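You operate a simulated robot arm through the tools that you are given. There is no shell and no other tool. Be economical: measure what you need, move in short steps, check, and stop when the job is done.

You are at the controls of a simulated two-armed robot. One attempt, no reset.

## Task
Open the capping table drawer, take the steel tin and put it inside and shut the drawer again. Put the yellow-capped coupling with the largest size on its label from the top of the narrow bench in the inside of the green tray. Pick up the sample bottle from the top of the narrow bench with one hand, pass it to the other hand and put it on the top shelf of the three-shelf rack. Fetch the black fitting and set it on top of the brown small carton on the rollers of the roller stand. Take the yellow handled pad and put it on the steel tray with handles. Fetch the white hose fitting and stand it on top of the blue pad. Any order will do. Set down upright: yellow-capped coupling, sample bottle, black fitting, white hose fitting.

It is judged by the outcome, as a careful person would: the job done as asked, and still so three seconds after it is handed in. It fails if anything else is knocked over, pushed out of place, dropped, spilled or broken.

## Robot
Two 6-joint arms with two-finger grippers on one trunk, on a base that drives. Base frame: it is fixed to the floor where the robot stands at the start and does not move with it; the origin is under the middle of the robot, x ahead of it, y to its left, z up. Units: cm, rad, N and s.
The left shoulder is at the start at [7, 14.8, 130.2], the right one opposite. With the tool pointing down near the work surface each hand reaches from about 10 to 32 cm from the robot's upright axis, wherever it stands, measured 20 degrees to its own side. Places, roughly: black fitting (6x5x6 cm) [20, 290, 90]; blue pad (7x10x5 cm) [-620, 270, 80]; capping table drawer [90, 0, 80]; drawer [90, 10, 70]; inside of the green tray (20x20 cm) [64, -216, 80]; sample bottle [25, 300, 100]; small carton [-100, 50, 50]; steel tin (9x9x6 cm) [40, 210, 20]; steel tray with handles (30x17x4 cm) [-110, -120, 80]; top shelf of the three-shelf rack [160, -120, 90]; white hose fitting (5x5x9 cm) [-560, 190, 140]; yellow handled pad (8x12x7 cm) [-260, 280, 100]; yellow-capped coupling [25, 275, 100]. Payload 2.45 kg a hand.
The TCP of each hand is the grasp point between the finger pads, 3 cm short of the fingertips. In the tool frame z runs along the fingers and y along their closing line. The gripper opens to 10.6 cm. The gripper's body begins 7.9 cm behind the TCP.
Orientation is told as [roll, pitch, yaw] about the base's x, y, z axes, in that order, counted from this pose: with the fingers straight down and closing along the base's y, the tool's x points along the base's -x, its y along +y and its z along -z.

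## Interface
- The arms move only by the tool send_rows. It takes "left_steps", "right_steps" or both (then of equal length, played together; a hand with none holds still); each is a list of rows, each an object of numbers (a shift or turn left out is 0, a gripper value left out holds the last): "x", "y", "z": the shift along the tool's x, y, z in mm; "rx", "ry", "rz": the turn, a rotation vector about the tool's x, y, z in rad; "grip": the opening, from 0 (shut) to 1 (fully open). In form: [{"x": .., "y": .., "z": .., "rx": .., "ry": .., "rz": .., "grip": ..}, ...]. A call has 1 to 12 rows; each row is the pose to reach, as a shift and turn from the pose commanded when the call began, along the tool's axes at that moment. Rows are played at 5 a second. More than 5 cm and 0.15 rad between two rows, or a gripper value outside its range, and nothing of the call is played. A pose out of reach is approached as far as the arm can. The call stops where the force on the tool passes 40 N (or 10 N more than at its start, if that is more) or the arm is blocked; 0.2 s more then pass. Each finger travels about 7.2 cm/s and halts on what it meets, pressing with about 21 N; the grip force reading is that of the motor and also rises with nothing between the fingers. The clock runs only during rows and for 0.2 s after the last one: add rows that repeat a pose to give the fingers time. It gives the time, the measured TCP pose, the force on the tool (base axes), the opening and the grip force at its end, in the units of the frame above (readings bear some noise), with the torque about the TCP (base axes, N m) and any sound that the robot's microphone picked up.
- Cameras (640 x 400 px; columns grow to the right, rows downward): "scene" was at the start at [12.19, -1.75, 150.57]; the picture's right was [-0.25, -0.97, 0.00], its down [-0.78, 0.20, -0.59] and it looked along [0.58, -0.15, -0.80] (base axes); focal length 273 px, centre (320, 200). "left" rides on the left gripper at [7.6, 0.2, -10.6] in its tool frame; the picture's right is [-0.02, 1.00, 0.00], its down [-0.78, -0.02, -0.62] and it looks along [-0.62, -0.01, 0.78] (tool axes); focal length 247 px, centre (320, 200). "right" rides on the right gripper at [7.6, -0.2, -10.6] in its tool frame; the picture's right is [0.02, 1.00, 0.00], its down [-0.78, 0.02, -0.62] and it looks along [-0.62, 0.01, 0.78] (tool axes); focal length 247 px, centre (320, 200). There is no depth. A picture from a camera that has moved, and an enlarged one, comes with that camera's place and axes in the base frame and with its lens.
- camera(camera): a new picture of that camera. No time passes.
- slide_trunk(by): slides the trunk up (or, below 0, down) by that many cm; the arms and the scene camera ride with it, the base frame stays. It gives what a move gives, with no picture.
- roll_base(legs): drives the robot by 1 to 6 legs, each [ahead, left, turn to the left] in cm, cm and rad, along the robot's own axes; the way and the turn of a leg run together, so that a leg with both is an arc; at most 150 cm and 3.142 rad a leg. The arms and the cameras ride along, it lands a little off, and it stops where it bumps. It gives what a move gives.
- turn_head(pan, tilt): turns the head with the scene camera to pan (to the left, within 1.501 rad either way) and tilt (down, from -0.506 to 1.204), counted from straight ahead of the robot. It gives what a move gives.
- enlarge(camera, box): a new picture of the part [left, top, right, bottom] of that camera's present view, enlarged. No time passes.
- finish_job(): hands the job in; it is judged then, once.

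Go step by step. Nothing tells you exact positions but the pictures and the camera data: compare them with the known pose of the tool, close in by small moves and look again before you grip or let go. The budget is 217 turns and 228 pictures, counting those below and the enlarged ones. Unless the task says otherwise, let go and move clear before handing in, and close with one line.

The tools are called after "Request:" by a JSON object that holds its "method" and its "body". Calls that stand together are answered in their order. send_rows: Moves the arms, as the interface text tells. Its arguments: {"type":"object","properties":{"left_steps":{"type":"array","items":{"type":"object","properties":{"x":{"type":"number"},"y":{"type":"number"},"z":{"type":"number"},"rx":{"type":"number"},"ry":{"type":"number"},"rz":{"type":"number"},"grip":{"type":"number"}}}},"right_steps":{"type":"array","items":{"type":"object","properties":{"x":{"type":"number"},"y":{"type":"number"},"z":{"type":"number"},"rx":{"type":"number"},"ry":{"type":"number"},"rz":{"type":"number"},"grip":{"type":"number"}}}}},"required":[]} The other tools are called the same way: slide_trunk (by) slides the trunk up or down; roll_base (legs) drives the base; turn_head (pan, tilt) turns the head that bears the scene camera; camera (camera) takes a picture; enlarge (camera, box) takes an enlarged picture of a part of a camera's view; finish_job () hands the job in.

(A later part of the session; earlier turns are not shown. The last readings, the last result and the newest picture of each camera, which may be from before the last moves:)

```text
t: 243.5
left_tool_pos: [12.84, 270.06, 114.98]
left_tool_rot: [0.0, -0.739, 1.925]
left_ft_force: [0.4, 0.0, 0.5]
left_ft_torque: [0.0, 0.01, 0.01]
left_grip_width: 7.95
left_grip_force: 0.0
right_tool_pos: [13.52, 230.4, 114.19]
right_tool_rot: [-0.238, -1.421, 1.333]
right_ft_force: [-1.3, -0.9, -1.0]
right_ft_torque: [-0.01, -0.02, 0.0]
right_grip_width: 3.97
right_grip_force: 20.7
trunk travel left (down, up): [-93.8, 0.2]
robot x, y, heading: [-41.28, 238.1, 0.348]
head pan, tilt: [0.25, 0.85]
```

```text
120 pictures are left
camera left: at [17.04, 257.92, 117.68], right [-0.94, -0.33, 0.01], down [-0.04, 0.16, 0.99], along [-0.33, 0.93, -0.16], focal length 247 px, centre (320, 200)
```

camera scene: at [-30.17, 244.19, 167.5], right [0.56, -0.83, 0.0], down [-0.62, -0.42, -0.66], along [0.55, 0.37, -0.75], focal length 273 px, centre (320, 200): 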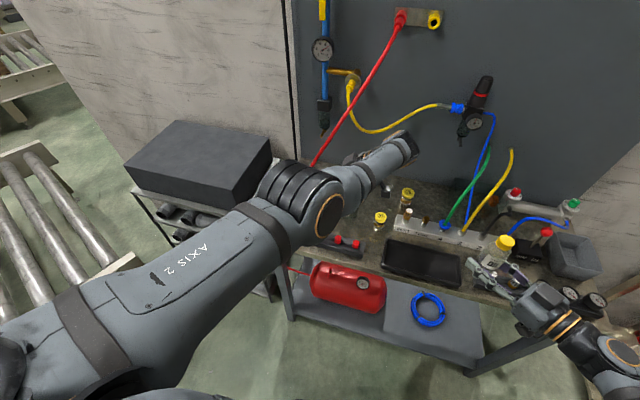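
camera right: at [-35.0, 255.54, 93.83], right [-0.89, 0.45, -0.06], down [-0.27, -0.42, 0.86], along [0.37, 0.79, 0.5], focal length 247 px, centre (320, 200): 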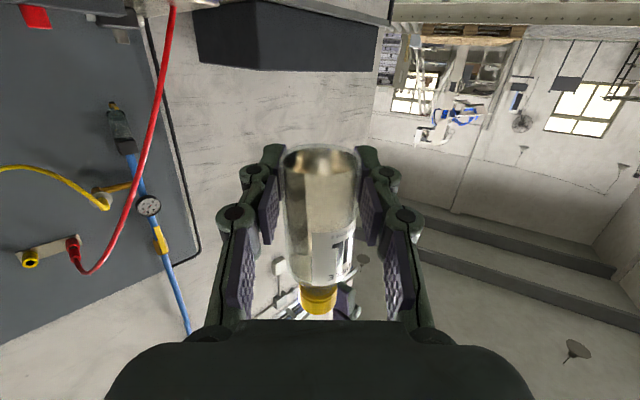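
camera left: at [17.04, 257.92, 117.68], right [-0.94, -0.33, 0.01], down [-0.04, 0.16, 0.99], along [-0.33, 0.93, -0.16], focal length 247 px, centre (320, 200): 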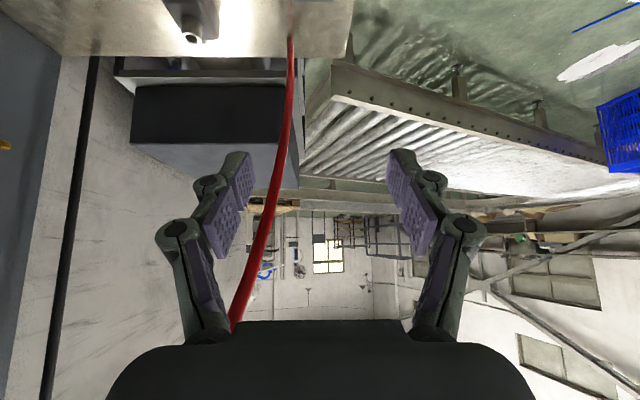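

I lower the left hand by the arm first, so that it stays under the hose, then look.

Request:
{"method": "send_rows", "body": {"left_steps": [{"x": 27, "z": 30}, {"x": 54, "z": 59}, {"x": 81, "z": 89}]}}

Request:
{"method": "camera", "body": {"camera": "left"}}

Request:
{"method": "camera", "body": {"camera": "scene"}}

```text
t: 244.3
left_tool_pos: [9.88, 271.1, 106.41]
left_tool_rot: [0.001, -0.744, 1.926]
left_ft_force: [0.6, 1.1, -0.3]
left_ft_torque: [0.0, -0.01, 0.0]
left_grip_width: 7.96
left_grip_force: 0.1
left hand out of reach, approached as far as the arm can: row 1, 2, 3
right_tool_pos: [13.81, 230.34, 114.25]
right_tool_rot: [-0.226, -1.42, 1.324]
right_ft_force: [0.2, 0.6, -2.1]
right_ft_torque: [0.01, -0.01, 0.0]
right_grip_width: 3.95
right_grip_force: 21.1
trunk travel left (down, up): [-93.8, 0.2]
robot x, y, heading: [-41.34, 237.87, 0.35]
head pan, tilt: [0.25, 0.85]
```

```text
119 pictures are left
camera left: at [14.25, 258.94, 109.2], right [-0.94, -0.33, 0.01], down [-0.04, 0.15, 0.99], along [-0.33, 0.93, -0.16], focal length 247 px, centre (320, 200)
```

left: 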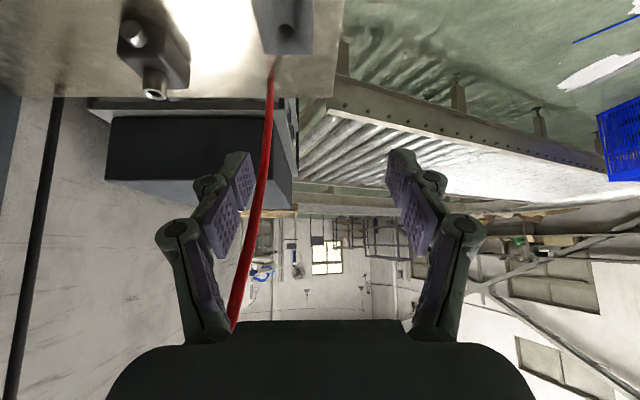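

```text
118 pictures are left
camera scene: at [-29.91, 244.3, 167.48], right [0.56, -0.83, 0.0], down [-0.62, -0.42, -0.66], along [0.54, 0.37, -0.75], focal length 273 px, centre (320, 200)
```

scene: 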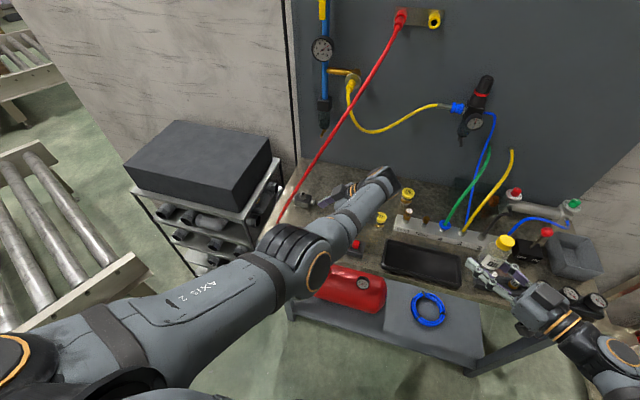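

Fitting refined to (22.7, 287.3, ~88). I move ahead alongside it, right of the hose.

Request:
{"method": "roll_base", "body": {"legs": [[0, -4, 0], [17, 0, 0]]}}

Request:
{"method": "camera", "body": {"camera": "left"}}

Request:
{"method": "camera", "body": {"camera": "scene"}}

```text
t: 246.2
left_tool_pos: [26.99, 272.89, 106.72]
left_tool_rot: [-0.002, -0.743, 1.929]
left_ft_force: [-0.2, 0.4, 1.2]
left_ft_torque: [-0.03, -0.02, -0.05]
left_grip_width: 7.91
left_grip_force: 0.2
right_tool_pos: [30.99, 232.36, 114.19]
right_tool_rot: [-0.243, -1.425, 1.337]
right_ft_force: [-0.1, -0.6, -1.7]
right_ft_torque: [0.0, -0.03, 0.02]
right_grip_width: 3.96
right_grip_force: 21.3
trunk travel left (down, up): [-93.8, 0.2]
robot x, y, heading: [-23.45, 240.17, 0.351]
head pan, tilt: [0.25, 0.85]
```

```text
117 pictures are left
camera left: at [31.45, 260.84, 109.33], right [-0.94, -0.33, 0.01], down [-0.04, 0.15, 0.99], along [-0.33, 0.93, -0.16], focal length 247 px, centre (320, 200)
```

left: 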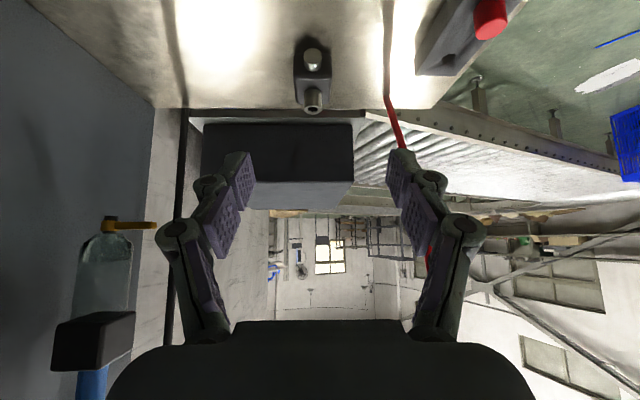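

```text
116 pictures are left
camera scene: at [-12.82, 246.09, 167.52], right [0.56, -0.83, 0.0], down [-0.62, -0.42, -0.66], along [0.55, 0.37, -0.75], focal length 273 px, centre (320, 200)
```

scene: 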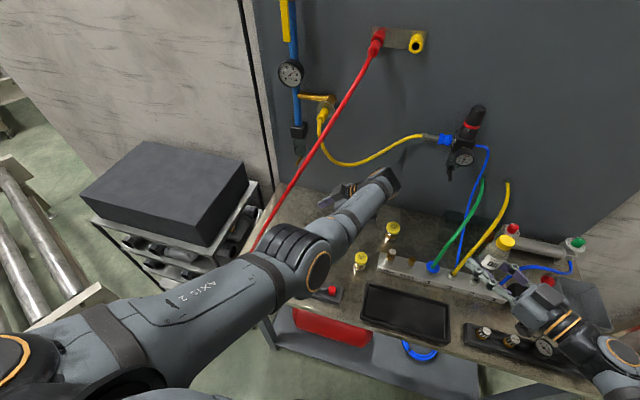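

The fitting is centered between the fingers along the approach axis. I advance half way.

Request:
{"method": "send_rows", "body": {"left_steps": [{"x": 4, "y": -5, "z": 30}, {"x": 8, "y": -11, "z": 60}, {"x": 12, "y": -11, "z": 90}, {"x": 15, "y": -11, "z": 120}, {"x": 15, "y": -11, "z": 120}]}}

Request:
{"method": "camera", "body": {"camera": "left"}}

Request:
{"method": "camera", "body": {"camera": "scene"}}

```text
t: 247.4
left_tool_pos: [23.99, 279.0, 98.82]
left_tool_rot: [-0.003, -0.742, 1.926]
left_ft_force: [0.2, -0.5, 0.1]
left_ft_torque: [-0.03, -0.02, 0.01]
left_grip_width: 7.96
left_grip_force: 0.0
left hand out of reach, approached as far as the arm can: row 1, 2, 3, 4, 5
right_tool_pos: [31.08, 232.35, 114.14]
right_tool_rot: [-0.229, -1.422, 1.323]
right_ft_force: [-0.1, -0.2, -0.7]
right_ft_torque: [0.02, 0.02, 0.02]
right_grip_width: 3.97
right_grip_force: 21.1
trunk travel left (down, up): [-93.8, 0.2]
robot x, y, heading: [-23.88, 240.39, 0.346]
head pan, tilt: [0.25, 0.85]
```

```text
115 pictures are left
camera left: at [28.33, 266.95, 101.61], right [-0.94, -0.33, 0.01], down [-0.04, 0.15, 0.99], along [-0.33, 0.93, -0.16], focal length 247 px, centre (320, 200)
```

left: 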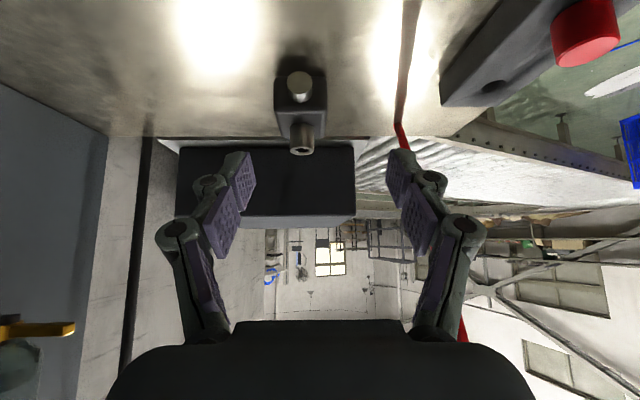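

```text
114 pictures are left
camera scene: at [-12.47, 246.23, 167.49], right [0.56, -0.83, 0.0], down [-0.62, -0.42, -0.66], along [0.54, 0.37, -0.75], focal length 273 px, centre (320, 200)
```

scene: 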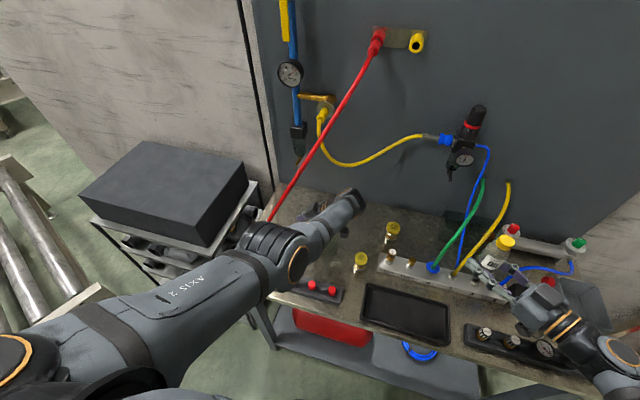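

Request:
{"method": "send_rows", "body": {"left_steps": [{"x": 22, "y": -6, "z": 25}, {"x": 44, "y": -12, "z": 50}, {"x": 67, "y": -18, "z": 74}, {"x": 67, "y": -18, "z": 74}]}}

Request:
{"method": "camera", "body": {"camera": "left"}}

```text
t: 248.4
left_tool_pos: [20.55, 280.4, 93.87]
left_tool_rot: [0.002, -0.744, 1.928]
left_ft_force: [0.6, 1.5, -0.2]
left_ft_torque: [0.04, -0.01, -0.03]
left_grip_width: 7.94
left_grip_force: 0.0
left hand out of reach, approached as far as the arm can: row 1, 2, 3, 4
right_tool_pos: [31.33, 232.45, 114.07]
right_tool_rot: [-0.227, -1.424, 1.321]
right_ft_force: [0.5, -0.4, -1.1]
right_ft_torque: [-0.01, 0.01, 0.01]
right_grip_width: 4.01
right_grip_force: 20.9
trunk travel left (down, up): [-93.8, 0.2]
robot x, y, heading: [-23.2, 240.12, 0.35]
head pan, tilt: [0.25, 0.85]
```

```text
113 pictures are left
camera left: at [24.83, 268.23, 96.49], right [-0.94, -0.33, 0.02], down [-0.04, 0.15, 0.99], along [-0.33, 0.93, -0.16], focal length 247 px, centre (320, 200)
```

left: 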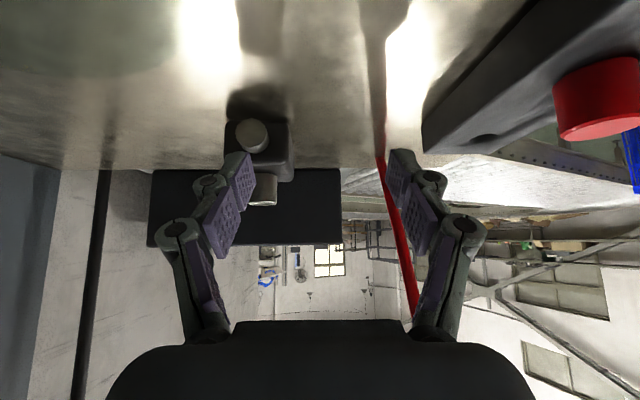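

The fitting is 5 cm ahead now; I step right, ahead, down, then in from the right with the base.

Request:
{"method": "roll_base", "body": {"legs": [[0, -4, 0], [5, 0, 0]]}}

Request:
{"method": "slide_trunk", "body": {"by": -5}}

Request:
{"method": "camera", "body": {"camera": "left"}}

Request:
{"method": "camera", "body": {"camera": "scene"}}

```text
t: 249.8
left_tool_pos: [25.77, 278.22, 94.2]
left_tool_rot: [-0.007, -0.742, 1.934]
left_ft_force: [-0.8, -1.2, 1.0]
left_ft_torque: [-0.07, -0.09, -0.08]
left_grip_width: 7.94
left_grip_force: 0.0
right_tool_pos: [36.46, 230.44, 114.63]
right_tool_rot: [-0.278, -1.425, 1.373]
right_ft_force: [-0.7, -0.2, -0.6]
right_ft_torque: [-0.05, -0.04, -0.09]
right_grip_width: 3.98
right_grip_force: 20.5
trunk travel left (down, up): [-93.8, 0.2]
robot x, y, heading: [-17.49, 238.06, 0.344]
head pan, tilt: [0.25, 0.85]
```

```text
t: 250.6
left_tool_pos: [26.53, 278.14, 90.38]
left_tool_rot: [-0.009, -0.761, 1.937]
left_ft_force: [-17.2, -16.7, 42.2]
left_ft_torque: [-0.55, 1.74, 0.32]
left_grip_width: 8.07
left_grip_force: 26.0
right_tool_pos: [36.72, 229.92, 109.59]
right_tool_rot: [-0.241, -1.427, 1.337]
right_ft_force: [1.2, 0.2, -0.9]
right_ft_torque: [-0.02, -0.01, 0.02]
right_grip_width: 3.98
right_grip_force: 20.9
trunk travel left (down, up): [-89.1, 4.9]
robot x, y, heading: [-17.68, 238.07, 0.351]
head pan, tilt: [0.25, 0.85]
stopped: the force on the tool passed its limit at 47 N (the readings are from after the stop); the commanded pose is now the measured one
```

```text
112 pictures are left
camera left: at [30.86, 266.1, 92.79], right [-0.94, -0.34, 0.01], down [-0.04, 0.13, 0.99], along [-0.33, 0.93, -0.14], focal length 247 px, centre (320, 200)
```

left: 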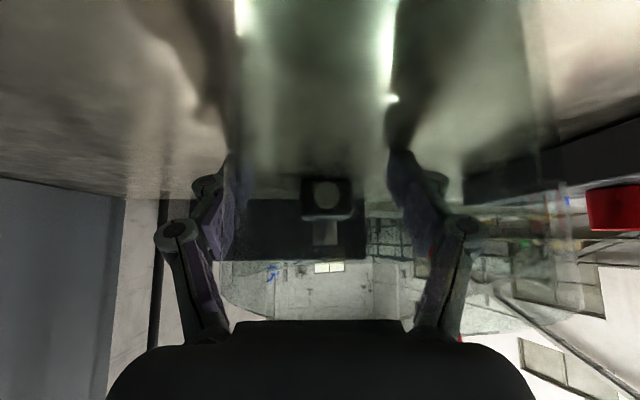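

```text
111 pictures are left
camera scene: at [-6.99, 243.51, 162.89], right [0.57, -0.82, 0.0], down [-0.62, -0.42, -0.66], along [0.55, 0.38, -0.75], focal length 273 px, centre (320, 200)
```

scene: 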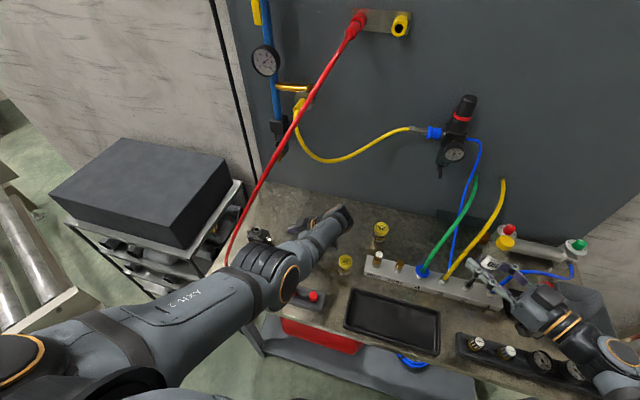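

I'm pressing on a transparent glass object I had overlooked! I rise straight up at once and look.

Request:
{"method": "slide_trunk", "body": {"by": 4.8}}

Request:
{"method": "camera", "body": {"camera": "left"}}

Request:
{"method": "enlarge", "body": {"camera": "scene", "box": [200, 180, 440, 330]}}

```text
t: 251.5
left_tool_pos: [26.83, 278.72, 94.43]
left_tool_rot: [-0.006, -0.752, 1.932]
left_ft_force: [-0.1, 0.4, 0.3]
left_ft_torque: [0.02, 0.0, 0.01]
left_grip_width: 7.92
left_grip_force: 0.1
right_tool_pos: [37.37, 230.49, 114.19]
right_tool_rot: [-0.22, -1.42, 1.316]
right_ft_force: [0.2, -0.4, -1.9]
right_ft_torque: [0.04, 0.0, 0.01]
right_grip_width: 3.95
right_grip_force: 20.6
trunk travel left (down, up): [-93.9, 0.1]
robot x, y, heading: [-17.58, 237.93, 0.351]
head pan, tilt: [0.25, 0.85]
```

```text
110 pictures are left
camera left: at [31.22, 266.64, 96.96], right [-0.94, -0.34, 0.01], down [-0.04, 0.14, 0.99], along [-0.33, 0.93, -0.15], focal length 247 px, centre (320, 200)
```

left: 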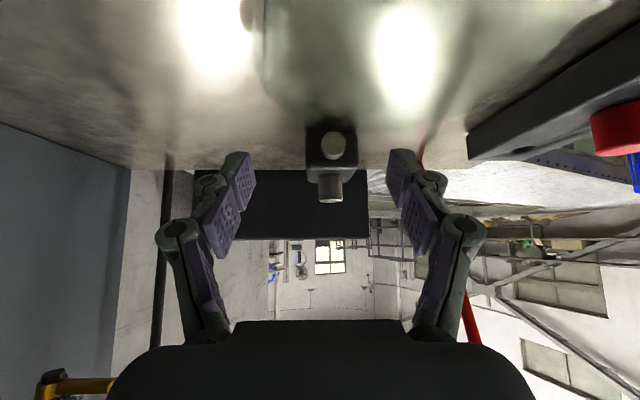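

```text
2.67 times, centred on (320, 255) of scene
camera zoom: at [-6.21, 244.39, 167.56], right [0.57, -0.82, 0.0], down [-0.62, -0.42, -0.66], along [0.54, 0.37, -0.75], focal length 727 px, centre (320, 53)
```

zoom: 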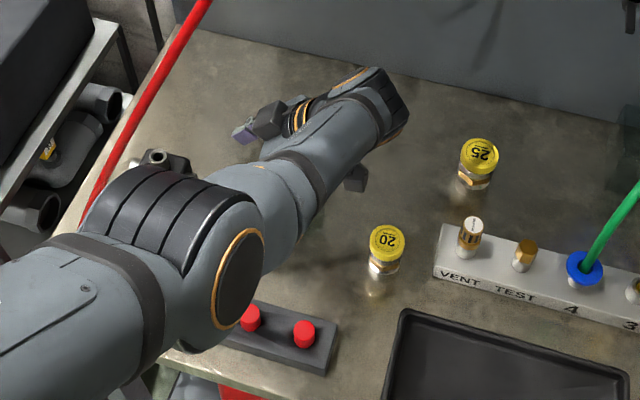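

Force is gone and no sound was heard. I raise the hand with the arm and check whether the glass stands.

Request:
{"method": "send_rows", "body": {"left_steps": [{"x": -22, "z": -25}, {"x": -44, "z": -50}, {"x": -67, "z": -74}, {"x": -90, "z": -98}]}}

Request:
{"method": "camera", "body": {"camera": "left"}}

```text
t: 252.5
left_tool_pos: [26.58, 280.27, 108.68]
left_tool_rot: [-0.031, -0.779, 1.966]
left_ft_force: [0.0, 0.4, 0.0]
left_ft_torque: [-0.01, -0.06, -0.03]
left_grip_width: 7.97
left_grip_force: 0.1
right_tool_pos: [37.15, 230.46, 114.21]
right_tool_rot: [-0.228, -1.423, 1.326]
right_ft_force: [0.6, 0.5, -1.6]
right_ft_torque: [0.0, 0.01, 0.0]
right_grip_width: 4.0
right_grip_force: 20.9
trunk travel left (down, up): [-93.9, 0.1]
robot x, y, heading: [-17.22, 237.71, 0.352]
head pan, tilt: [0.25, 0.85]
```

```text
108 pictures are left
camera left: at [31.09, 268.17, 110.88], right [-0.94, -0.35, -0.01], down [-0.05, 0.11, 0.99], along [-0.35, 0.93, -0.12], focal length 247 px, centre (320, 200)
```

left: 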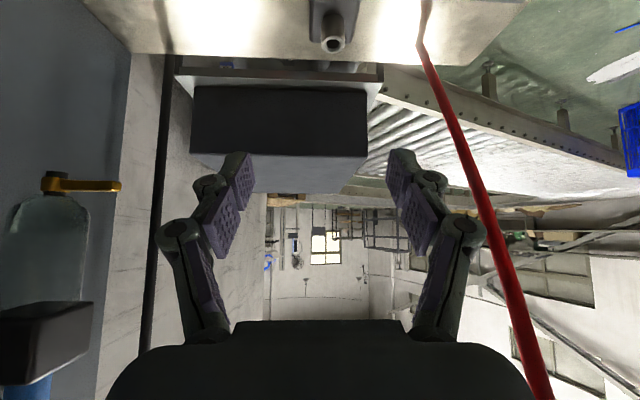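

Request:
{"method": "roll_base", "body": {"legs": [[0, -14, 0], [-22, 0, 0]]}}

Request:
{"method": "enlarge", "body": {"camera": "scene", "box": [180, 120, 500, 320]}}

```text
t: 255.2
left_tool_pos: [10.23, 259.72, 108.16]
left_tool_rot: [-0.02, -0.784, 1.964]
left_ft_force: [-0.4, 0.1, 0.1]
left_ft_torque: [0.0, -0.01, 0.05]
left_grip_width: 7.96
left_grip_force: 0.0
right_tool_pos: [21.39, 209.99, 114.12]
right_tool_rot: [-0.212, -1.421, 1.314]
right_ft_force: [-0.3, 0.5, -0.7]
right_ft_torque: [0.03, -0.01, 0.03]
right_grip_width: 3.97
right_grip_force: 20.5
trunk travel left (down, up): [-93.9, 0.1]
robot x, y, heading: [-33.89, 217.43, 0.36]
head pan, tilt: [0.25, 0.85]
```

```text
2.00 times, centred on (340, 220) of scene
camera zoom: at [-22.09, 223.53, 167.54], right [0.57, -0.82, 0.0], down [-0.62, -0.43, -0.66], along [0.54, 0.38, -0.75], focal length 545 px, centre (280, 160)
```

zoom: 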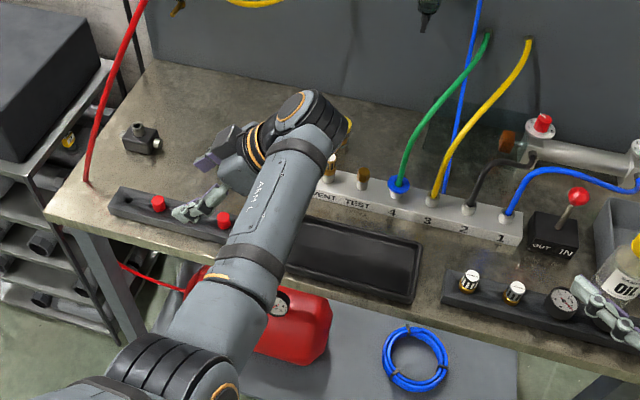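

Request:
{"method": "roll_base", "body": {"legs": [[-25, 0, 0]]}}

Request:
{"method": "enlarge", "body": {"camera": "scene", "box": [260, 80, 500, 240]}}

Request:
{"method": "camera", "body": {"camera": "scene"}}

```text
t: 257.0
left_tool_pos: [-13.54, 251.26, 108.12]
left_tool_rot: [-0.019, -0.785, 1.969]
left_ft_force: [0.0, 0.0, -0.3]
left_ft_torque: [0.04, 0.06, 0.03]
left_grip_width: 7.96
left_grip_force: 0.1
right_tool_pos: [-2.07, 201.21, 114.12]
right_tool_rot: [-0.214, -1.421, 1.32]
right_ft_force: [-0.2, -0.7, -0.5]
right_ft_torque: [0.01, 0.0, 0.03]
right_grip_width: 3.97
right_grip_force: 21.2
trunk travel left (down, up): [-93.9, 0.1]
robot x, y, heading: [-57.22, 208.0, 0.359]
head pan, tilt: [0.25, 0.85]
```

```text
2.50 times, centred on (380, 160) of scene
camera zoom: at [-45.71, 214.69, 167.54], right [0.57, -0.82, 0.0], down [-0.62, -0.43, -0.66], along [0.54, 0.38, -0.75], focal length 682 px, centre (170, 300)
```

zoom: 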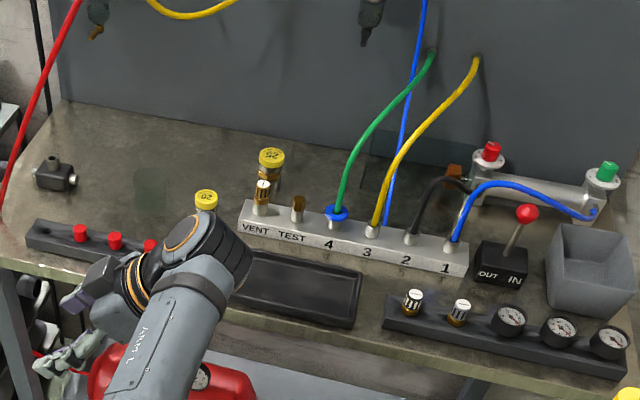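

```text
105 pictures are left
camera scene: at [-45.71, 214.69, 167.54], right [0.57, -0.82, 0.0], down [-0.62, -0.43, -0.66], along [0.54, 0.38, -0.75], focal length 273 px, centre (320, 200)
```

scene: 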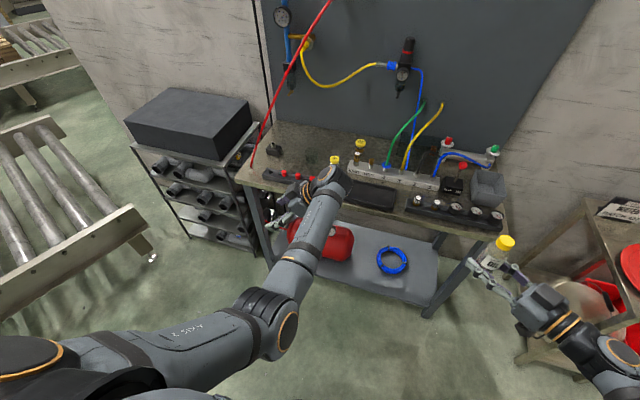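

Request:
{"method": "enlarge", "body": {"camera": "scene", "box": [265, 115, 365, 195]}}

```text
5.00 times, centred on (315, 155) of scene
camera zoom: at [-45.71, 214.69, 167.54], right [0.57, -0.82, 0.0], down [-0.62, -0.43, -0.66], along [0.54, 0.38, -0.75], focal length 1364 px, centre (345, 425)
```

zoom: 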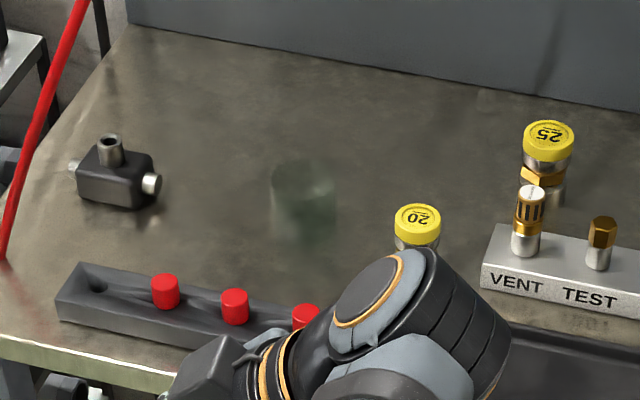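

The glass jar is intact and standing, but it blocks the approach from the right. The black box top on the left is only at z≈95, so I'll come in from the upper left instead; I reorient the left tool to point down-right.

Request:
{"method": "send_rows", "body": {"left_steps": [{"ry": 0.13}, {"ry": 0.26}, {"ry": 0.39}, {"ry": 0.52}, {"ry": 0.65}, {"ry": 0.785}]}}

Request:
{"method": "send_rows", "body": {"left_steps": [{"rz": 0.14}, {"rz": 0.28}, {"rz": 0.42}, {"rz": 0.56}, {"rz": 0.7}, {"rz": 0.84}, {"rz": 0.98}, {"rz": 1.12}, {"rz": 1.26}, {"rz": 1.4}, {"rz": 1.5}, {"rz": 1.6}]}}

Request:
{"method": "send_rows", "body": {"left_steps": [{"rz": 0.14}, {"rz": 0.28}, {"rz": 0.42}, {"rz": 0.56}, {"rz": 0.7}, {"rz": 0.84}, {"rz": 0.98}, {"rz": 1.12}, {"rz": 1.26}, {"rz": 1.4}, {"rz": 1.5}, {"rz": 1.57}]}}

Request:
{"method": "camera", "body": {"camera": "scene"}}

```text
t: 258.4
left_tool_pos: [-13.72, 251.22, 108.4]
left_tool_rot: [-0.017, 0.004, 1.955]
left_ft_force: [0.4, 0.0, -0.1]
left_ft_torque: [0.0, -0.01, -0.02]
left_grip_width: 7.98
left_grip_force: 0.0
right_tool_pos: [-2.39, 201.08, 114.15]
right_tool_rot: [-0.231, -1.42, 1.335]
right_ft_force: [-0.1, -0.7, -0.5]
right_ft_torque: [0.01, -0.01, -0.02]
right_grip_width: 3.98
right_grip_force: 21.0
trunk travel left (down, up): [-93.9, 0.1]
robot x, y, heading: [-57.52, 208.09, 0.357]
head pan, tilt: [0.25, 0.85]
```

```text
t: 261.0
left_tool_pos: [-13.79, 251.14, 108.28]
left_tool_rot: [0.0, -0.017, 0.355]
left_ft_force: [0.9, 0.4, 0.5]
left_ft_torque: [0.01, 0.03, 0.01]
left_grip_width: 7.96
left_grip_force: 0.1
right_tool_pos: [-2.3, 201.1, 114.18]
right_tool_rot: [-0.227, -1.421, 1.329]
right_ft_force: [-0.3, -0.4, -1.1]
right_ft_torque: [0.03, -0.03, -0.02]
right_grip_width: 3.97
right_grip_force: 20.8
trunk travel left (down, up): [-93.9, 0.1]
robot x, y, heading: [-57.09, 208.25, 0.36]
head pan, tilt: [0.25, 0.85]
```

```text
t: 263.6
left_tool_pos: [-13.89, 251.3, 108.25]
left_tool_rot: [0.017, 0.0, -1.216]
left_ft_force: [-0.3, 0.1, -0.6]
left_ft_torque: [0.02, 0.0, 0.01]
left_grip_width: 7.97
left_grip_force: 0.0
right_tool_pos: [-2.29, 201.12, 114.2]
right_tool_rot: [-0.226, -1.422, 1.333]
right_ft_force: [-0.4, 0.3, -1.3]
right_ft_torque: [-0.02, 0.04, -0.01]
right_grip_width: 3.99
right_grip_force: 20.9
trunk travel left (down, up): [-93.9, 0.1]
robot x, y, heading: [-57.33, 208.14, 0.363]
head pan, tilt: [0.25, 0.85]
```

```text
103 pictures are left
camera scene: at [-46.04, 214.57, 167.57], right [0.57, -0.82, 0.0], down [-0.62, -0.43, -0.66], along [0.54, 0.38, -0.75], focal length 273 px, centre (320, 200)
```

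scene: 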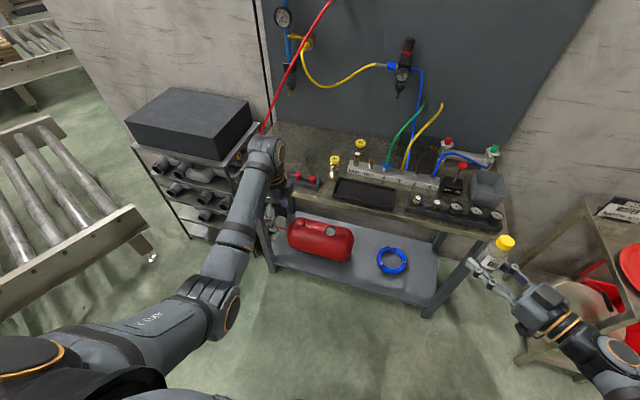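

Request:
{"method": "send_rows", "body": {"left_steps": [{"ry": -0.14}, {"ry": -0.28}, {"ry": -0.42}, {"ry": -0.56}, {"ry": -0.7}]}}

Request:
{"method": "camera", "body": {"camera": "left"}}

```text
t: 264.8
left_tool_pos: [-13.71, 251.23, 108.34]
left_tool_rot: [0.023, -0.702, -1.23]
left_ft_force: [0.4, -0.2, -0.5]
left_ft_torque: [0.0, 0.02, 0.0]
left_grip_width: 7.95
left_grip_force: 0.0
right_tool_pos: [-2.26, 201.34, 114.29]
right_tool_rot: [-0.229, -1.422, 1.333]
right_ft_force: [-0.6, -0.2, -0.6]
right_ft_torque: [-0.03, -0.01, -0.02]
right_grip_width: 3.97
right_grip_force: 21.2
trunk travel left (down, up): [-93.9, 0.1]
robot x, y, heading: [-57.61, 208.02, 0.359]
head pan, tilt: [0.25, 0.85]
```

```text
102 pictures are left
camera left: at [-18.09, 263.19, 111.45], right [0.94, 0.33, 0.03], down [0.04, -0.2, 0.98], along [0.33, -0.92, -0.2], focal length 247 px, centre (320, 200)
```

left: 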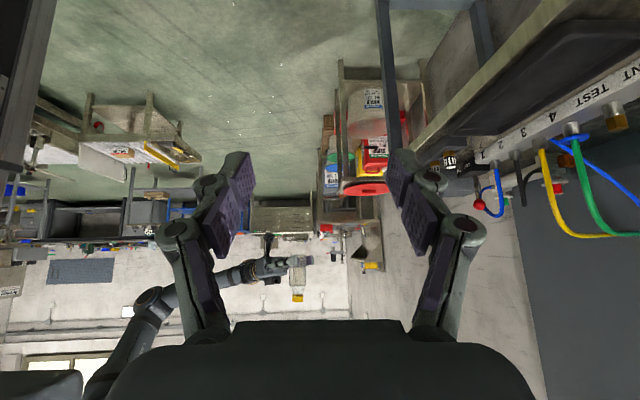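

Request:
{"method": "roll_base", "body": {"legs": [[0, 34, 0], [34, 0, 0]]}}

Request:
{"method": "camera", "body": {"camera": "left"}}

Request:
{"method": "camera", "body": {"camera": "scene"}}

```text
t: 268.8
left_tool_pos: [5.97, 294.64, 108.41]
left_tool_rot: [0.022, -0.698, -1.227]
left_ft_force: [0.3, 0.4, 0.0]
left_ft_torque: [0.01, -0.04, 0.0]
left_grip_width: 7.95
left_grip_force: 0.1
right_tool_pos: [17.56, 244.59, 114.16]
right_tool_rot: [-0.234, -1.422, 1.343]
right_ft_force: [0.1, 0.7, -0.3]
right_ft_torque: [0.02, 0.0, -0.05]
right_grip_width: 3.97
right_grip_force: 20.9
trunk travel left (down, up): [-93.9, 0.1]
robot x, y, heading: [-37.07, 251.66, 0.359]
head pan, tilt: [0.25, 0.85]
```

```text
101 pictures are left
camera left: at [1.61, 306.52, 111.61], right [0.94, 0.34, 0.03], down [0.04, -0.2, 0.98], along [0.33, -0.92, -0.2], focal length 247 px, centre (320, 200)
```

left: 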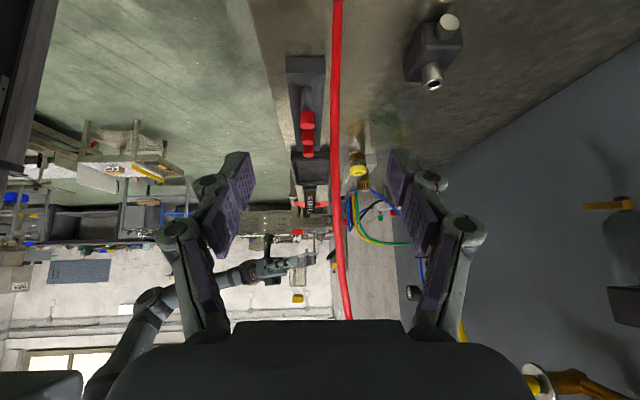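

```text
100 pictures are left
camera scene: at [-26.32, 257.88, 167.6], right [0.57, -0.82, 0.0], down [-0.61, -0.43, -0.66], along [0.54, 0.38, -0.75], focal length 273 px, centre (320, 200)
```

scene: 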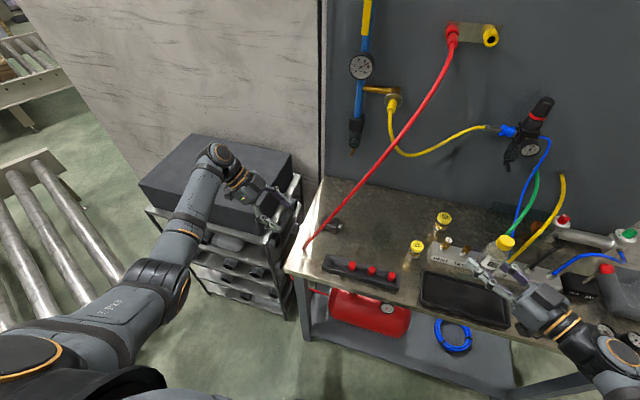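

Request:
{"method": "roll_base", "body": {"legs": [[13.2, -1, 0]]}}

Request:
{"method": "send_rows", "body": {"left_steps": [{"x": 20, "z": 23}, {"x": 39, "z": 46}]}}

Request:
{"method": "camera", "body": {"camera": "left"}}

Request:
{"method": "camera", "body": {"camera": "scene"}}

```text
t: 270.1
left_tool_pos: [18.65, 298.25, 108.34]
left_tool_rot: [0.024, -0.7, -1.229]
left_ft_force: [0.4, 0.3, -0.1]
left_ft_torque: [0.0, 0.02, 0.01]
left_grip_width: 7.96
left_grip_force: 0.2
right_tool_pos: [30.08, 248.19, 114.24]
right_tool_rot: [-0.236, -1.42, 1.345]
right_ft_force: [0.3, 0.5, -1.6]
right_ft_torque: [-0.02, 0.0, 0.0]
right_grip_width: 3.98
right_grip_force: 20.9
trunk travel left (down, up): [-93.9, 0.1]
robot x, y, heading: [-24.58, 255.53, 0.363]
head pan, tilt: [0.25, 0.85]
```

```text
t: 270.7
left_tool_pos: [18.92, 298.33, 102.07]
left_tool_rot: [0.023, -0.7, -1.227]
left_ft_force: [-0.3, 0.8, -0.1]
left_ft_torque: [0.01, -0.02, 0.01]
left_grip_width: 7.91
left_grip_force: 0.0
right_tool_pos: [30.26, 248.2, 114.2]
right_tool_rot: [-0.224, -1.422, 1.332]
right_ft_force: [-0.5, 0.0, -1.0]
right_ft_torque: [-0.02, -0.02, -0.03]
right_grip_width: 3.96
right_grip_force: 20.8
trunk travel left (down, up): [-93.9, 0.1]
robot x, y, heading: [-24.81, 255.15, 0.36]
head pan, tilt: [0.25, 0.85]
```

```text
99 pictures are left
camera left: at [14.65, 310.28, 105.35], right [0.94, 0.33, 0.03], down [0.04, -0.2, 0.98], along [0.33, -0.92, -0.2], focal length 247 px, centre (320, 200)
```

left: 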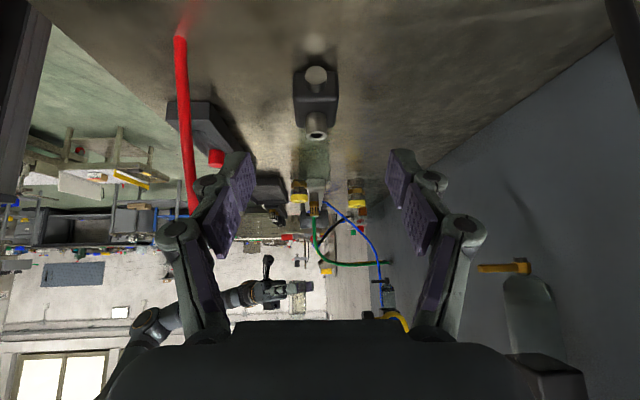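

```text
98 pictures are left
camera scene: at [-13.51, 261.69, 167.59], right [0.57, -0.82, 0.0], down [-0.62, -0.43, -0.66], along [0.54, 0.38, -0.75], focal length 273 px, centre (320, 200)
```

scene: 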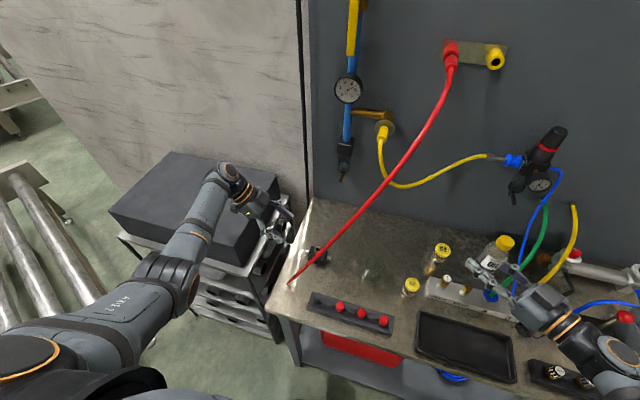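

The fitting is exactly on the approach axis and the hose is clear. I advance.

Request:
{"method": "send_rows", "body": {"left_steps": [{"z": 30, "grip": 0.72}, {"z": 60}, {"z": 90}, {"z": 115}]}}

Request:
{"method": "camera", "body": {"camera": "left"}}

Request:
{"method": "enlarge", "body": {"camera": "scene", "box": [220, 160, 380, 300]}}

```text
t: 271.7
left_tool_pos: [21.93, 291.63, 93.39]
left_tool_rot: [0.022, -0.696, -1.229]
left_ft_force: [0.6, 0.1, 0.5]
left_ft_torque: [-0.03, -0.02, -0.01]
left_grip_width: 7.63
left_grip_force: 0.0
right_tool_pos: [30.38, 248.16, 114.26]
right_tool_rot: [-0.221, -1.42, 1.326]
right_ft_force: [0.8, -0.3, -1.9]
right_ft_torque: [-0.02, -0.03, 0.01]
right_grip_width: 3.97
right_grip_force: 21.5
trunk travel left (down, up): [-93.9, 0.1]
robot x, y, heading: [-24.88, 255.83, 0.361]
head pan, tilt: [0.25, 0.85]
```

```text
97 pictures are left
camera left: at [17.52, 303.46, 96.71], right [0.94, 0.33, 0.03], down [0.04, -0.2, 0.98], along [0.33, -0.92, -0.2], focal length 247 px, centre (320, 200)
```

left: 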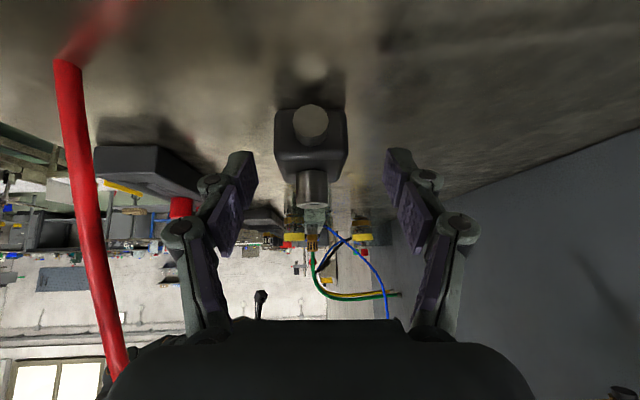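

```text
2.86 times, centred on (300, 230) of scene
camera zoom: at [-13.31, 261.66, 167.57], right [0.57, -0.82, 0.0], down [-0.62, -0.43, -0.66], along [0.54, 0.38, -0.75], focal length 779 px, centre (377, 114)
```

zoom: 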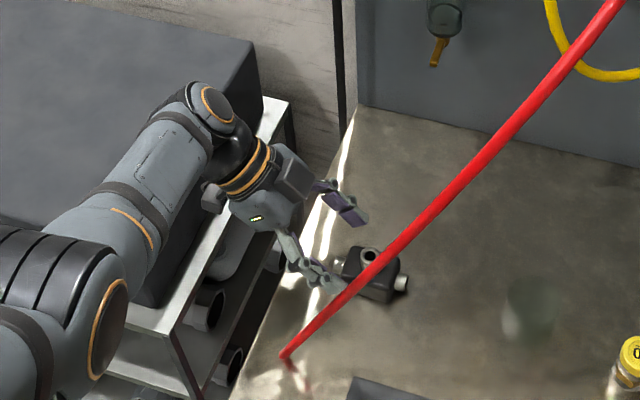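

Request:
{"method": "send_rows", "body": {"left_steps": [{"z": 20, "y": -4}, {"z": 35, "y": -4}, {"z": 46, "y": -4}]}}

Request:
{"method": "camera", "body": {"camera": "left"}}

```text
t: 272.5
left_tool_pos: [21.58, 288.22, 90.63]
left_tool_rot: [0.022, -0.7, -1.229]
left_ft_force: [0.6, -1.0, 1.1]
left_ft_torque: [-0.02, 0.04, 0.02]
left_grip_width: 7.64
left_grip_force: 0.1
left hand out of reach, approached as far as the arm can: row 2, 3
right_tool_pos: [30.28, 248.29, 114.21]
right_tool_rot: [-0.227, -1.42, 1.334]
right_ft_force: [0.7, 0.4, -1.6]
right_ft_torque: [-0.03, 0.04, -0.03]
right_grip_width: 3.98
right_grip_force: 21.2
trunk travel left (down, up): [-93.9, 0.1]
robot x, y, heading: [-24.38, 255.5, 0.363]
head pan, tilt: [0.25, 0.85]
```

```text
95 pictures are left
camera left: at [17.38, 300.12, 93.8], right [0.94, 0.33, 0.03], down [0.04, -0.2, 0.98], along [0.33, -0.92, -0.2], focal length 247 px, centre (320, 200)
```

left: 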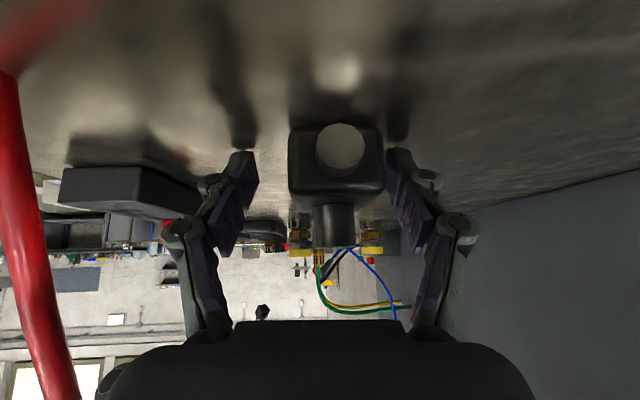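

Request:
{"method": "roll_base", "body": {"legs": [[0.8, 0, 0]]}}

Request:
{"method": "slide_trunk", "body": {"by": -1.2}}

Request:
{"method": "send_rows", "body": {"left_steps": [{"grip": 0.55}, {"grip": 0.4}, {"grip": 0.3}, {"grip": 0.3}, {"grip": 0.3}]}}

Request:
{"method": "camera", "body": {"camera": "left"}}

```text
t: 273.3
left_tool_pos: [22.35, 288.48, 90.44]
left_tool_rot: [0.024, -0.698, -1.229]
left_ft_force: [-0.6, -0.6, 0.6]
left_ft_torque: [-0.03, -0.04, -0.02]
left_grip_width: 7.62
left_grip_force: 0.0
right_tool_pos: [30.81, 248.48, 114.27]
right_tool_rot: [-0.234, -1.423, 1.337]
right_ft_force: [-0.7, 0.4, -0.4]
right_ft_torque: [-0.03, 0.06, -0.04]
right_grip_width: 3.95
right_grip_force: 20.8
trunk travel left (down, up): [-93.9, 0.1]
robot x, y, heading: [-23.84, 255.47, 0.36]
head pan, tilt: [0.25, 0.85]
```

```text
t: 274.0
left_tool_pos: [22.21, 288.42, 90.37]
left_tool_rot: [0.029, -0.714, -1.234]
left_ft_force: [-27.0, 0.6, 58.7]
left_ft_torque: [-1.2, 2.93, -0.52]
left_grip_width: 7.83
left_grip_force: 30.3
right_tool_pos: [30.3, 248.5, 113.4]
right_tool_rot: [-0.265, -1.421, 1.37]
right_ft_force: [-0.2, 0.5, -1.4]
right_ft_torque: [-0.02, 0.01, -0.02]
right_grip_width: 3.98
right_grip_force: 20.6
trunk travel left (down, up): [-92.7, 1.3]
robot x, y, heading: [-23.58, 255.72, 0.363]
head pan, tilt: [0.25, 0.85]
stopped: the force on the tool passed its limit at 44 N (the readings are from after the stop); the commanded pose is now the measured one
```

```text
t: 275.0
left_tool_pos: [22.07, 288.31, 91.01]
left_tool_rot: [0.036, -0.719, -1.242]
left_ft_force: [-31.7, 3.7, 75.5]
left_ft_torque: [-1.35, 2.53, -0.89]
left_grip_width: 4.56
left_grip_force: 43.4
right_tool_pos: [30.02, 248.28, 113.46]
right_tool_rot: [-0.275, -1.426, 1.384]
right_ft_force: [1.2, 0.4, -1.4]
right_ft_torque: [0.01, -0.01, 0.04]
right_grip_width: 3.97
right_grip_force: 20.8
trunk travel left (down, up): [-92.7, 1.3]
robot x, y, heading: [-23.87, 255.53, 0.362]
head pan, tilt: [0.25, 0.85]
stopped in row 4 (left hand): the force on the tool passed its limit at 88 N (the readings are from after the stop); the commanded pose is now the measured one
```

```text
94 pictures are left
camera left: at [17.77, 300.29, 93.95], right [0.94, 0.33, 0.04], down [0.02, -0.18, 0.98], along [0.33, -0.93, -0.18], focal length 247 px, centre (320, 200)
```

left: 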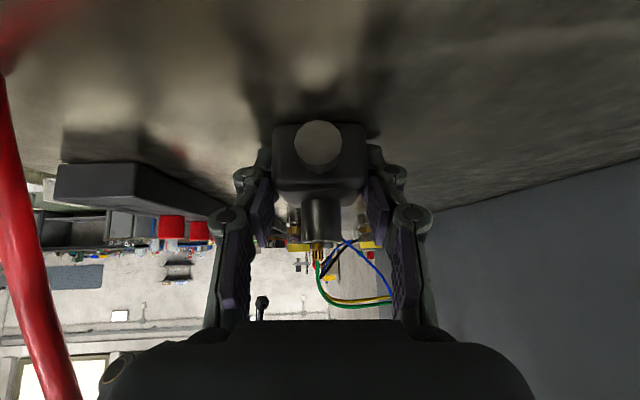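

The fingertips simply rest on the bench (top at z≈88). The fitting is gripped; I relieve and lift.

Request:
{"method": "slide_trunk", "body": {"by": 1.3}}

Request:
{"method": "camera", "body": {"camera": "left"}}

```text
t: 275.6
left_tool_pos: [22.58, 288.36, 90.96]
left_tool_rot: [0.024, -0.705, -1.234]
left_ft_force: [-1.9, -1.0, 3.3]
left_ft_torque: [-0.07, 0.18, -0.03]
left_grip_width: 4.56
left_grip_force: 20.7
right_tool_pos: [30.8, 248.52, 114.3]
right_tool_rot: [-0.227, -1.423, 1.331]
right_ft_force: [-1.2, -0.5, -0.5]
right_ft_torque: [0.01, 0.01, -0.03]
right_grip_width: 3.97
right_grip_force: 20.9
trunk travel left (down, up): [-94.0, 0.0]
robot x, y, heading: [-23.85, 255.91, 0.358]
head pan, tilt: [0.25, 0.85]
```

```text
93 pictures are left
camera left: at [18.24, 300.26, 94.13], right [0.94, 0.33, 0.03], down [0.03, -0.19, 0.98], along [0.33, -0.92, -0.19], focal length 247 px, centre (320, 200)
```

left: 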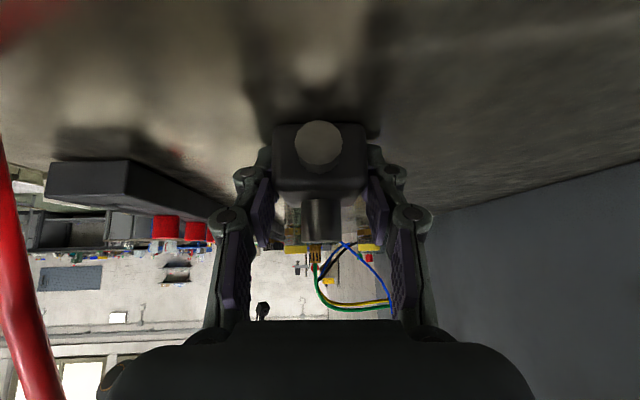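

Request:
{"method": "send_rows", "body": {"left_steps": [{"z": -15, "grip": 0.2}, {"z": -40}, {"z": -70}, {"z": -100}, {"z": -130}, {"z": -160}]}}

Request:
{"method": "camera", "body": {"camera": "left"}}

Request:
{"method": "camera", "body": {"camera": "scene"}}

```text
t: 277.0
left_tool_pos: [21.81, 300.82, 101.01]
left_tool_rot: [0.019, -0.709, -1.233]
left_ft_force: [0.8, 0.2, -0.8]
left_ft_torque: [0.0, 0.0, 0.01]
left_grip_width: 4.54
left_grip_force: 21.1
left hand out of reach, approached as far as the arm can: row 1, 2, 3, 4, 5, 6
right_tool_pos: [31.06, 248.59, 114.32]
right_tool_rot: [-0.222, -1.42, 1.329]
right_ft_force: [-0.6, 0.1, -0.8]
right_ft_torque: [-0.04, 0.0, 0.01]
right_grip_width: 3.96
right_grip_force: 20.3
trunk travel left (down, up): [-94.0, 0.0]
robot x, y, heading: [-23.92, 255.18, 0.362]
head pan, tilt: [0.25, 0.85]
```

```text
92 pictures are left
camera left: at [17.62, 312.78, 104.17], right [0.94, 0.33, 0.03], down [0.04, -0.19, 0.98], along [0.33, -0.93, -0.19], focal length 247 px, centre (320, 200)
```

left: 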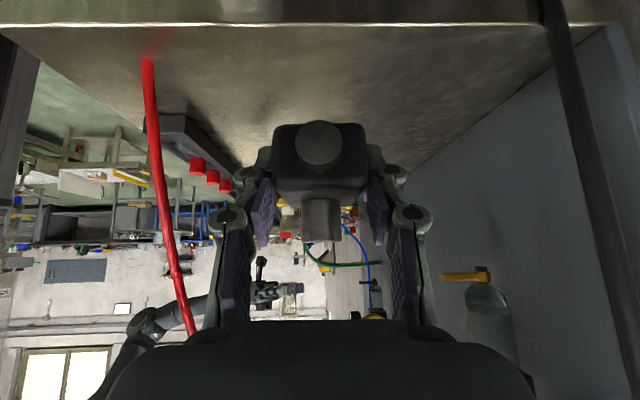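

```text
91 pictures are left
camera scene: at [-12.77, 262.08, 167.7], right [0.57, -0.82, 0.0], down [-0.62, -0.43, -0.66], along [0.54, 0.38, -0.75], focal length 273 px, centre (320, 200)
```

scene: 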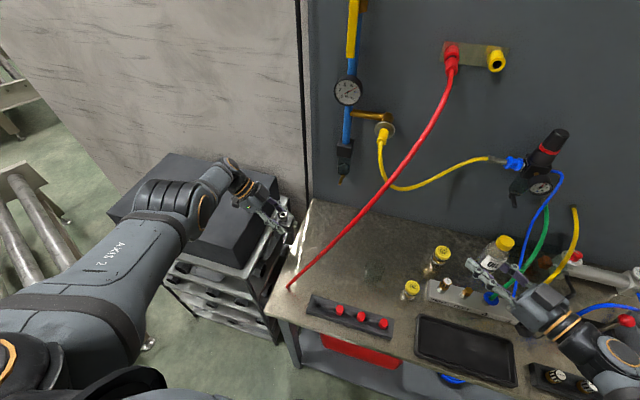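

Held. I back straight out, and then check.

Request:
{"method": "roll_base", "body": {"legs": [[-45, 0, 0]]}}

Request:
{"method": "turn_head", "body": {"pan": 0.1, "tilt": 0.7}}

Request:
{"method": "camera", "body": {"camera": "scene"}}

```text
t: 279.7
left_tool_pos: [-19.62, 285.43, 100.97]
left_tool_rot: [0.02, -0.71, -1.227]
left_ft_force: [-0.3, 0.5, -1.5]
left_ft_torque: [-0.01, 0.0, -0.03]
left_grip_width: 4.51
left_grip_force: 20.5
right_tool_pos: [-10.21, 233.14, 114.18]
right_tool_rot: [-0.215, -1.422, 1.324]
right_ft_force: [0.5, 1.0, -1.6]
right_ft_torque: [-0.03, 0.02, 0.02]
right_grip_width: 3.95
right_grip_force: 20.6
trunk travel left (down, up): [-94.0, 0.0]
robot x, y, heading: [-65.19, 239.7, 0.363]
head pan, tilt: [0.25, 0.85]
```

```text
t: 280.4
left_tool_pos: [-19.88, 285.3, 101.08]
left_tool_rot: [0.019, -0.711, -1.229]
left_ft_force: [0.3, 0.4, -1.3]
left_ft_torque: [0.02, 0.0, 0.04]
left_grip_width: 4.53
left_grip_force: 21.2
right_tool_pos: [-10.33, 233.04, 114.4]
right_tool_rot: [-0.219, -1.42, 1.328]
right_ft_force: [0.3, 0.2, -0.5]
right_ft_torque: [0.02, 0.0, -0.05]
right_grip_width: 3.99
right_grip_force: 21.1
trunk travel left (down, up): [-94.0, 0.0]
robot x, y, heading: [-65.39, 239.95, 0.362]
head pan, tilt: [0.099, 0.7]
```

```text
90 pictures are left
camera scene: at [-52.96, 245.6, 168.92], right [0.45, -0.89, 0.0], down [-0.58, -0.29, -0.76], along [0.68, 0.34, -0.64], focal length 273 px, centre (320, 200)
```

scene: 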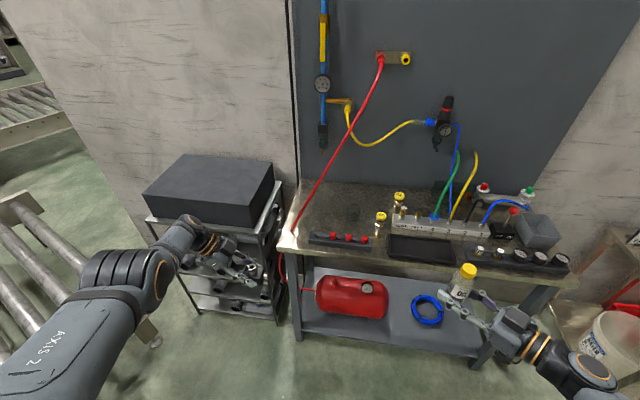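

Now to the roller stand with the carton. I turn south and approach for a look.

Request:
{"method": "roll_base", "body": {"legs": [[-15, 0, 0], [0, 0, -1.93], [50, 0, 0]]}}

Request:
{"method": "turn_head", "body": {"pan": -0.2, "tilt": 0.7}}

Request:
{"method": "camera", "body": {"camera": "scene"}}

```text
t: 289.0
left_tool_pos: [-53.47, 126.02, 101.27]
left_tool_rot: [0.023, -0.711, 3.117]
left_ft_force: [0.5, 0.6, -0.5]
left_ft_torque: [0.02, 0.0, -0.02]
left_grip_width: 4.55
left_grip_force: 21.3
right_tool_pos: [-105.38, 136.04, 114.36]
right_tool_rot: [-0.228, -1.422, -0.599]
right_ft_force: [-0.1, 0.9, -1.0]
right_ft_torque: [0.02, 0.01, -0.02]
right_grip_width: 3.97
right_grip_force: 20.4
trunk travel left (down, up): [-94.0, 0.0]
robot x, y, heading: [-79.74, 184.68, -1.573]
head pan, tilt: [0.099, 0.7]
```

```text
t: 289.8
left_tool_pos: [-53.5, 125.81, 100.99]
left_tool_rot: [0.021, -0.71, 3.117]
left_ft_force: [0.6, -0.4, -0.3]
left_ft_torque: [-0.01, -0.01, 0.0]
left_grip_width: 4.53
left_grip_force: 21.6
right_tool_pos: [-105.6, 135.86, 114.28]
right_tool_rot: [-0.217, -1.422, -0.609]
right_ft_force: [0.0, -0.3, -1.8]
right_ft_torque: [0.0, -0.01, 0.0]
right_grip_width: 3.97
right_grip_force: 20.7
trunk travel left (down, up): [-94.0, 0.0]
robot x, y, heading: [-79.6, 185.13, -1.572]
head pan, tilt: [-0.201, 0.7]
```

```text
89 pictures are left
camera scene: at [-81.17, 171.26, 168.92], right [-0.98, 0.2, 0.0], down [0.13, 0.63, -0.76], along [-0.15, -0.75, -0.64], focal length 273 px, centre (320, 200)
```

scene: 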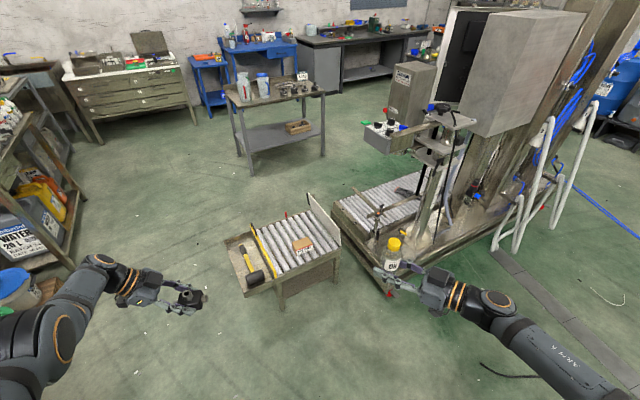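

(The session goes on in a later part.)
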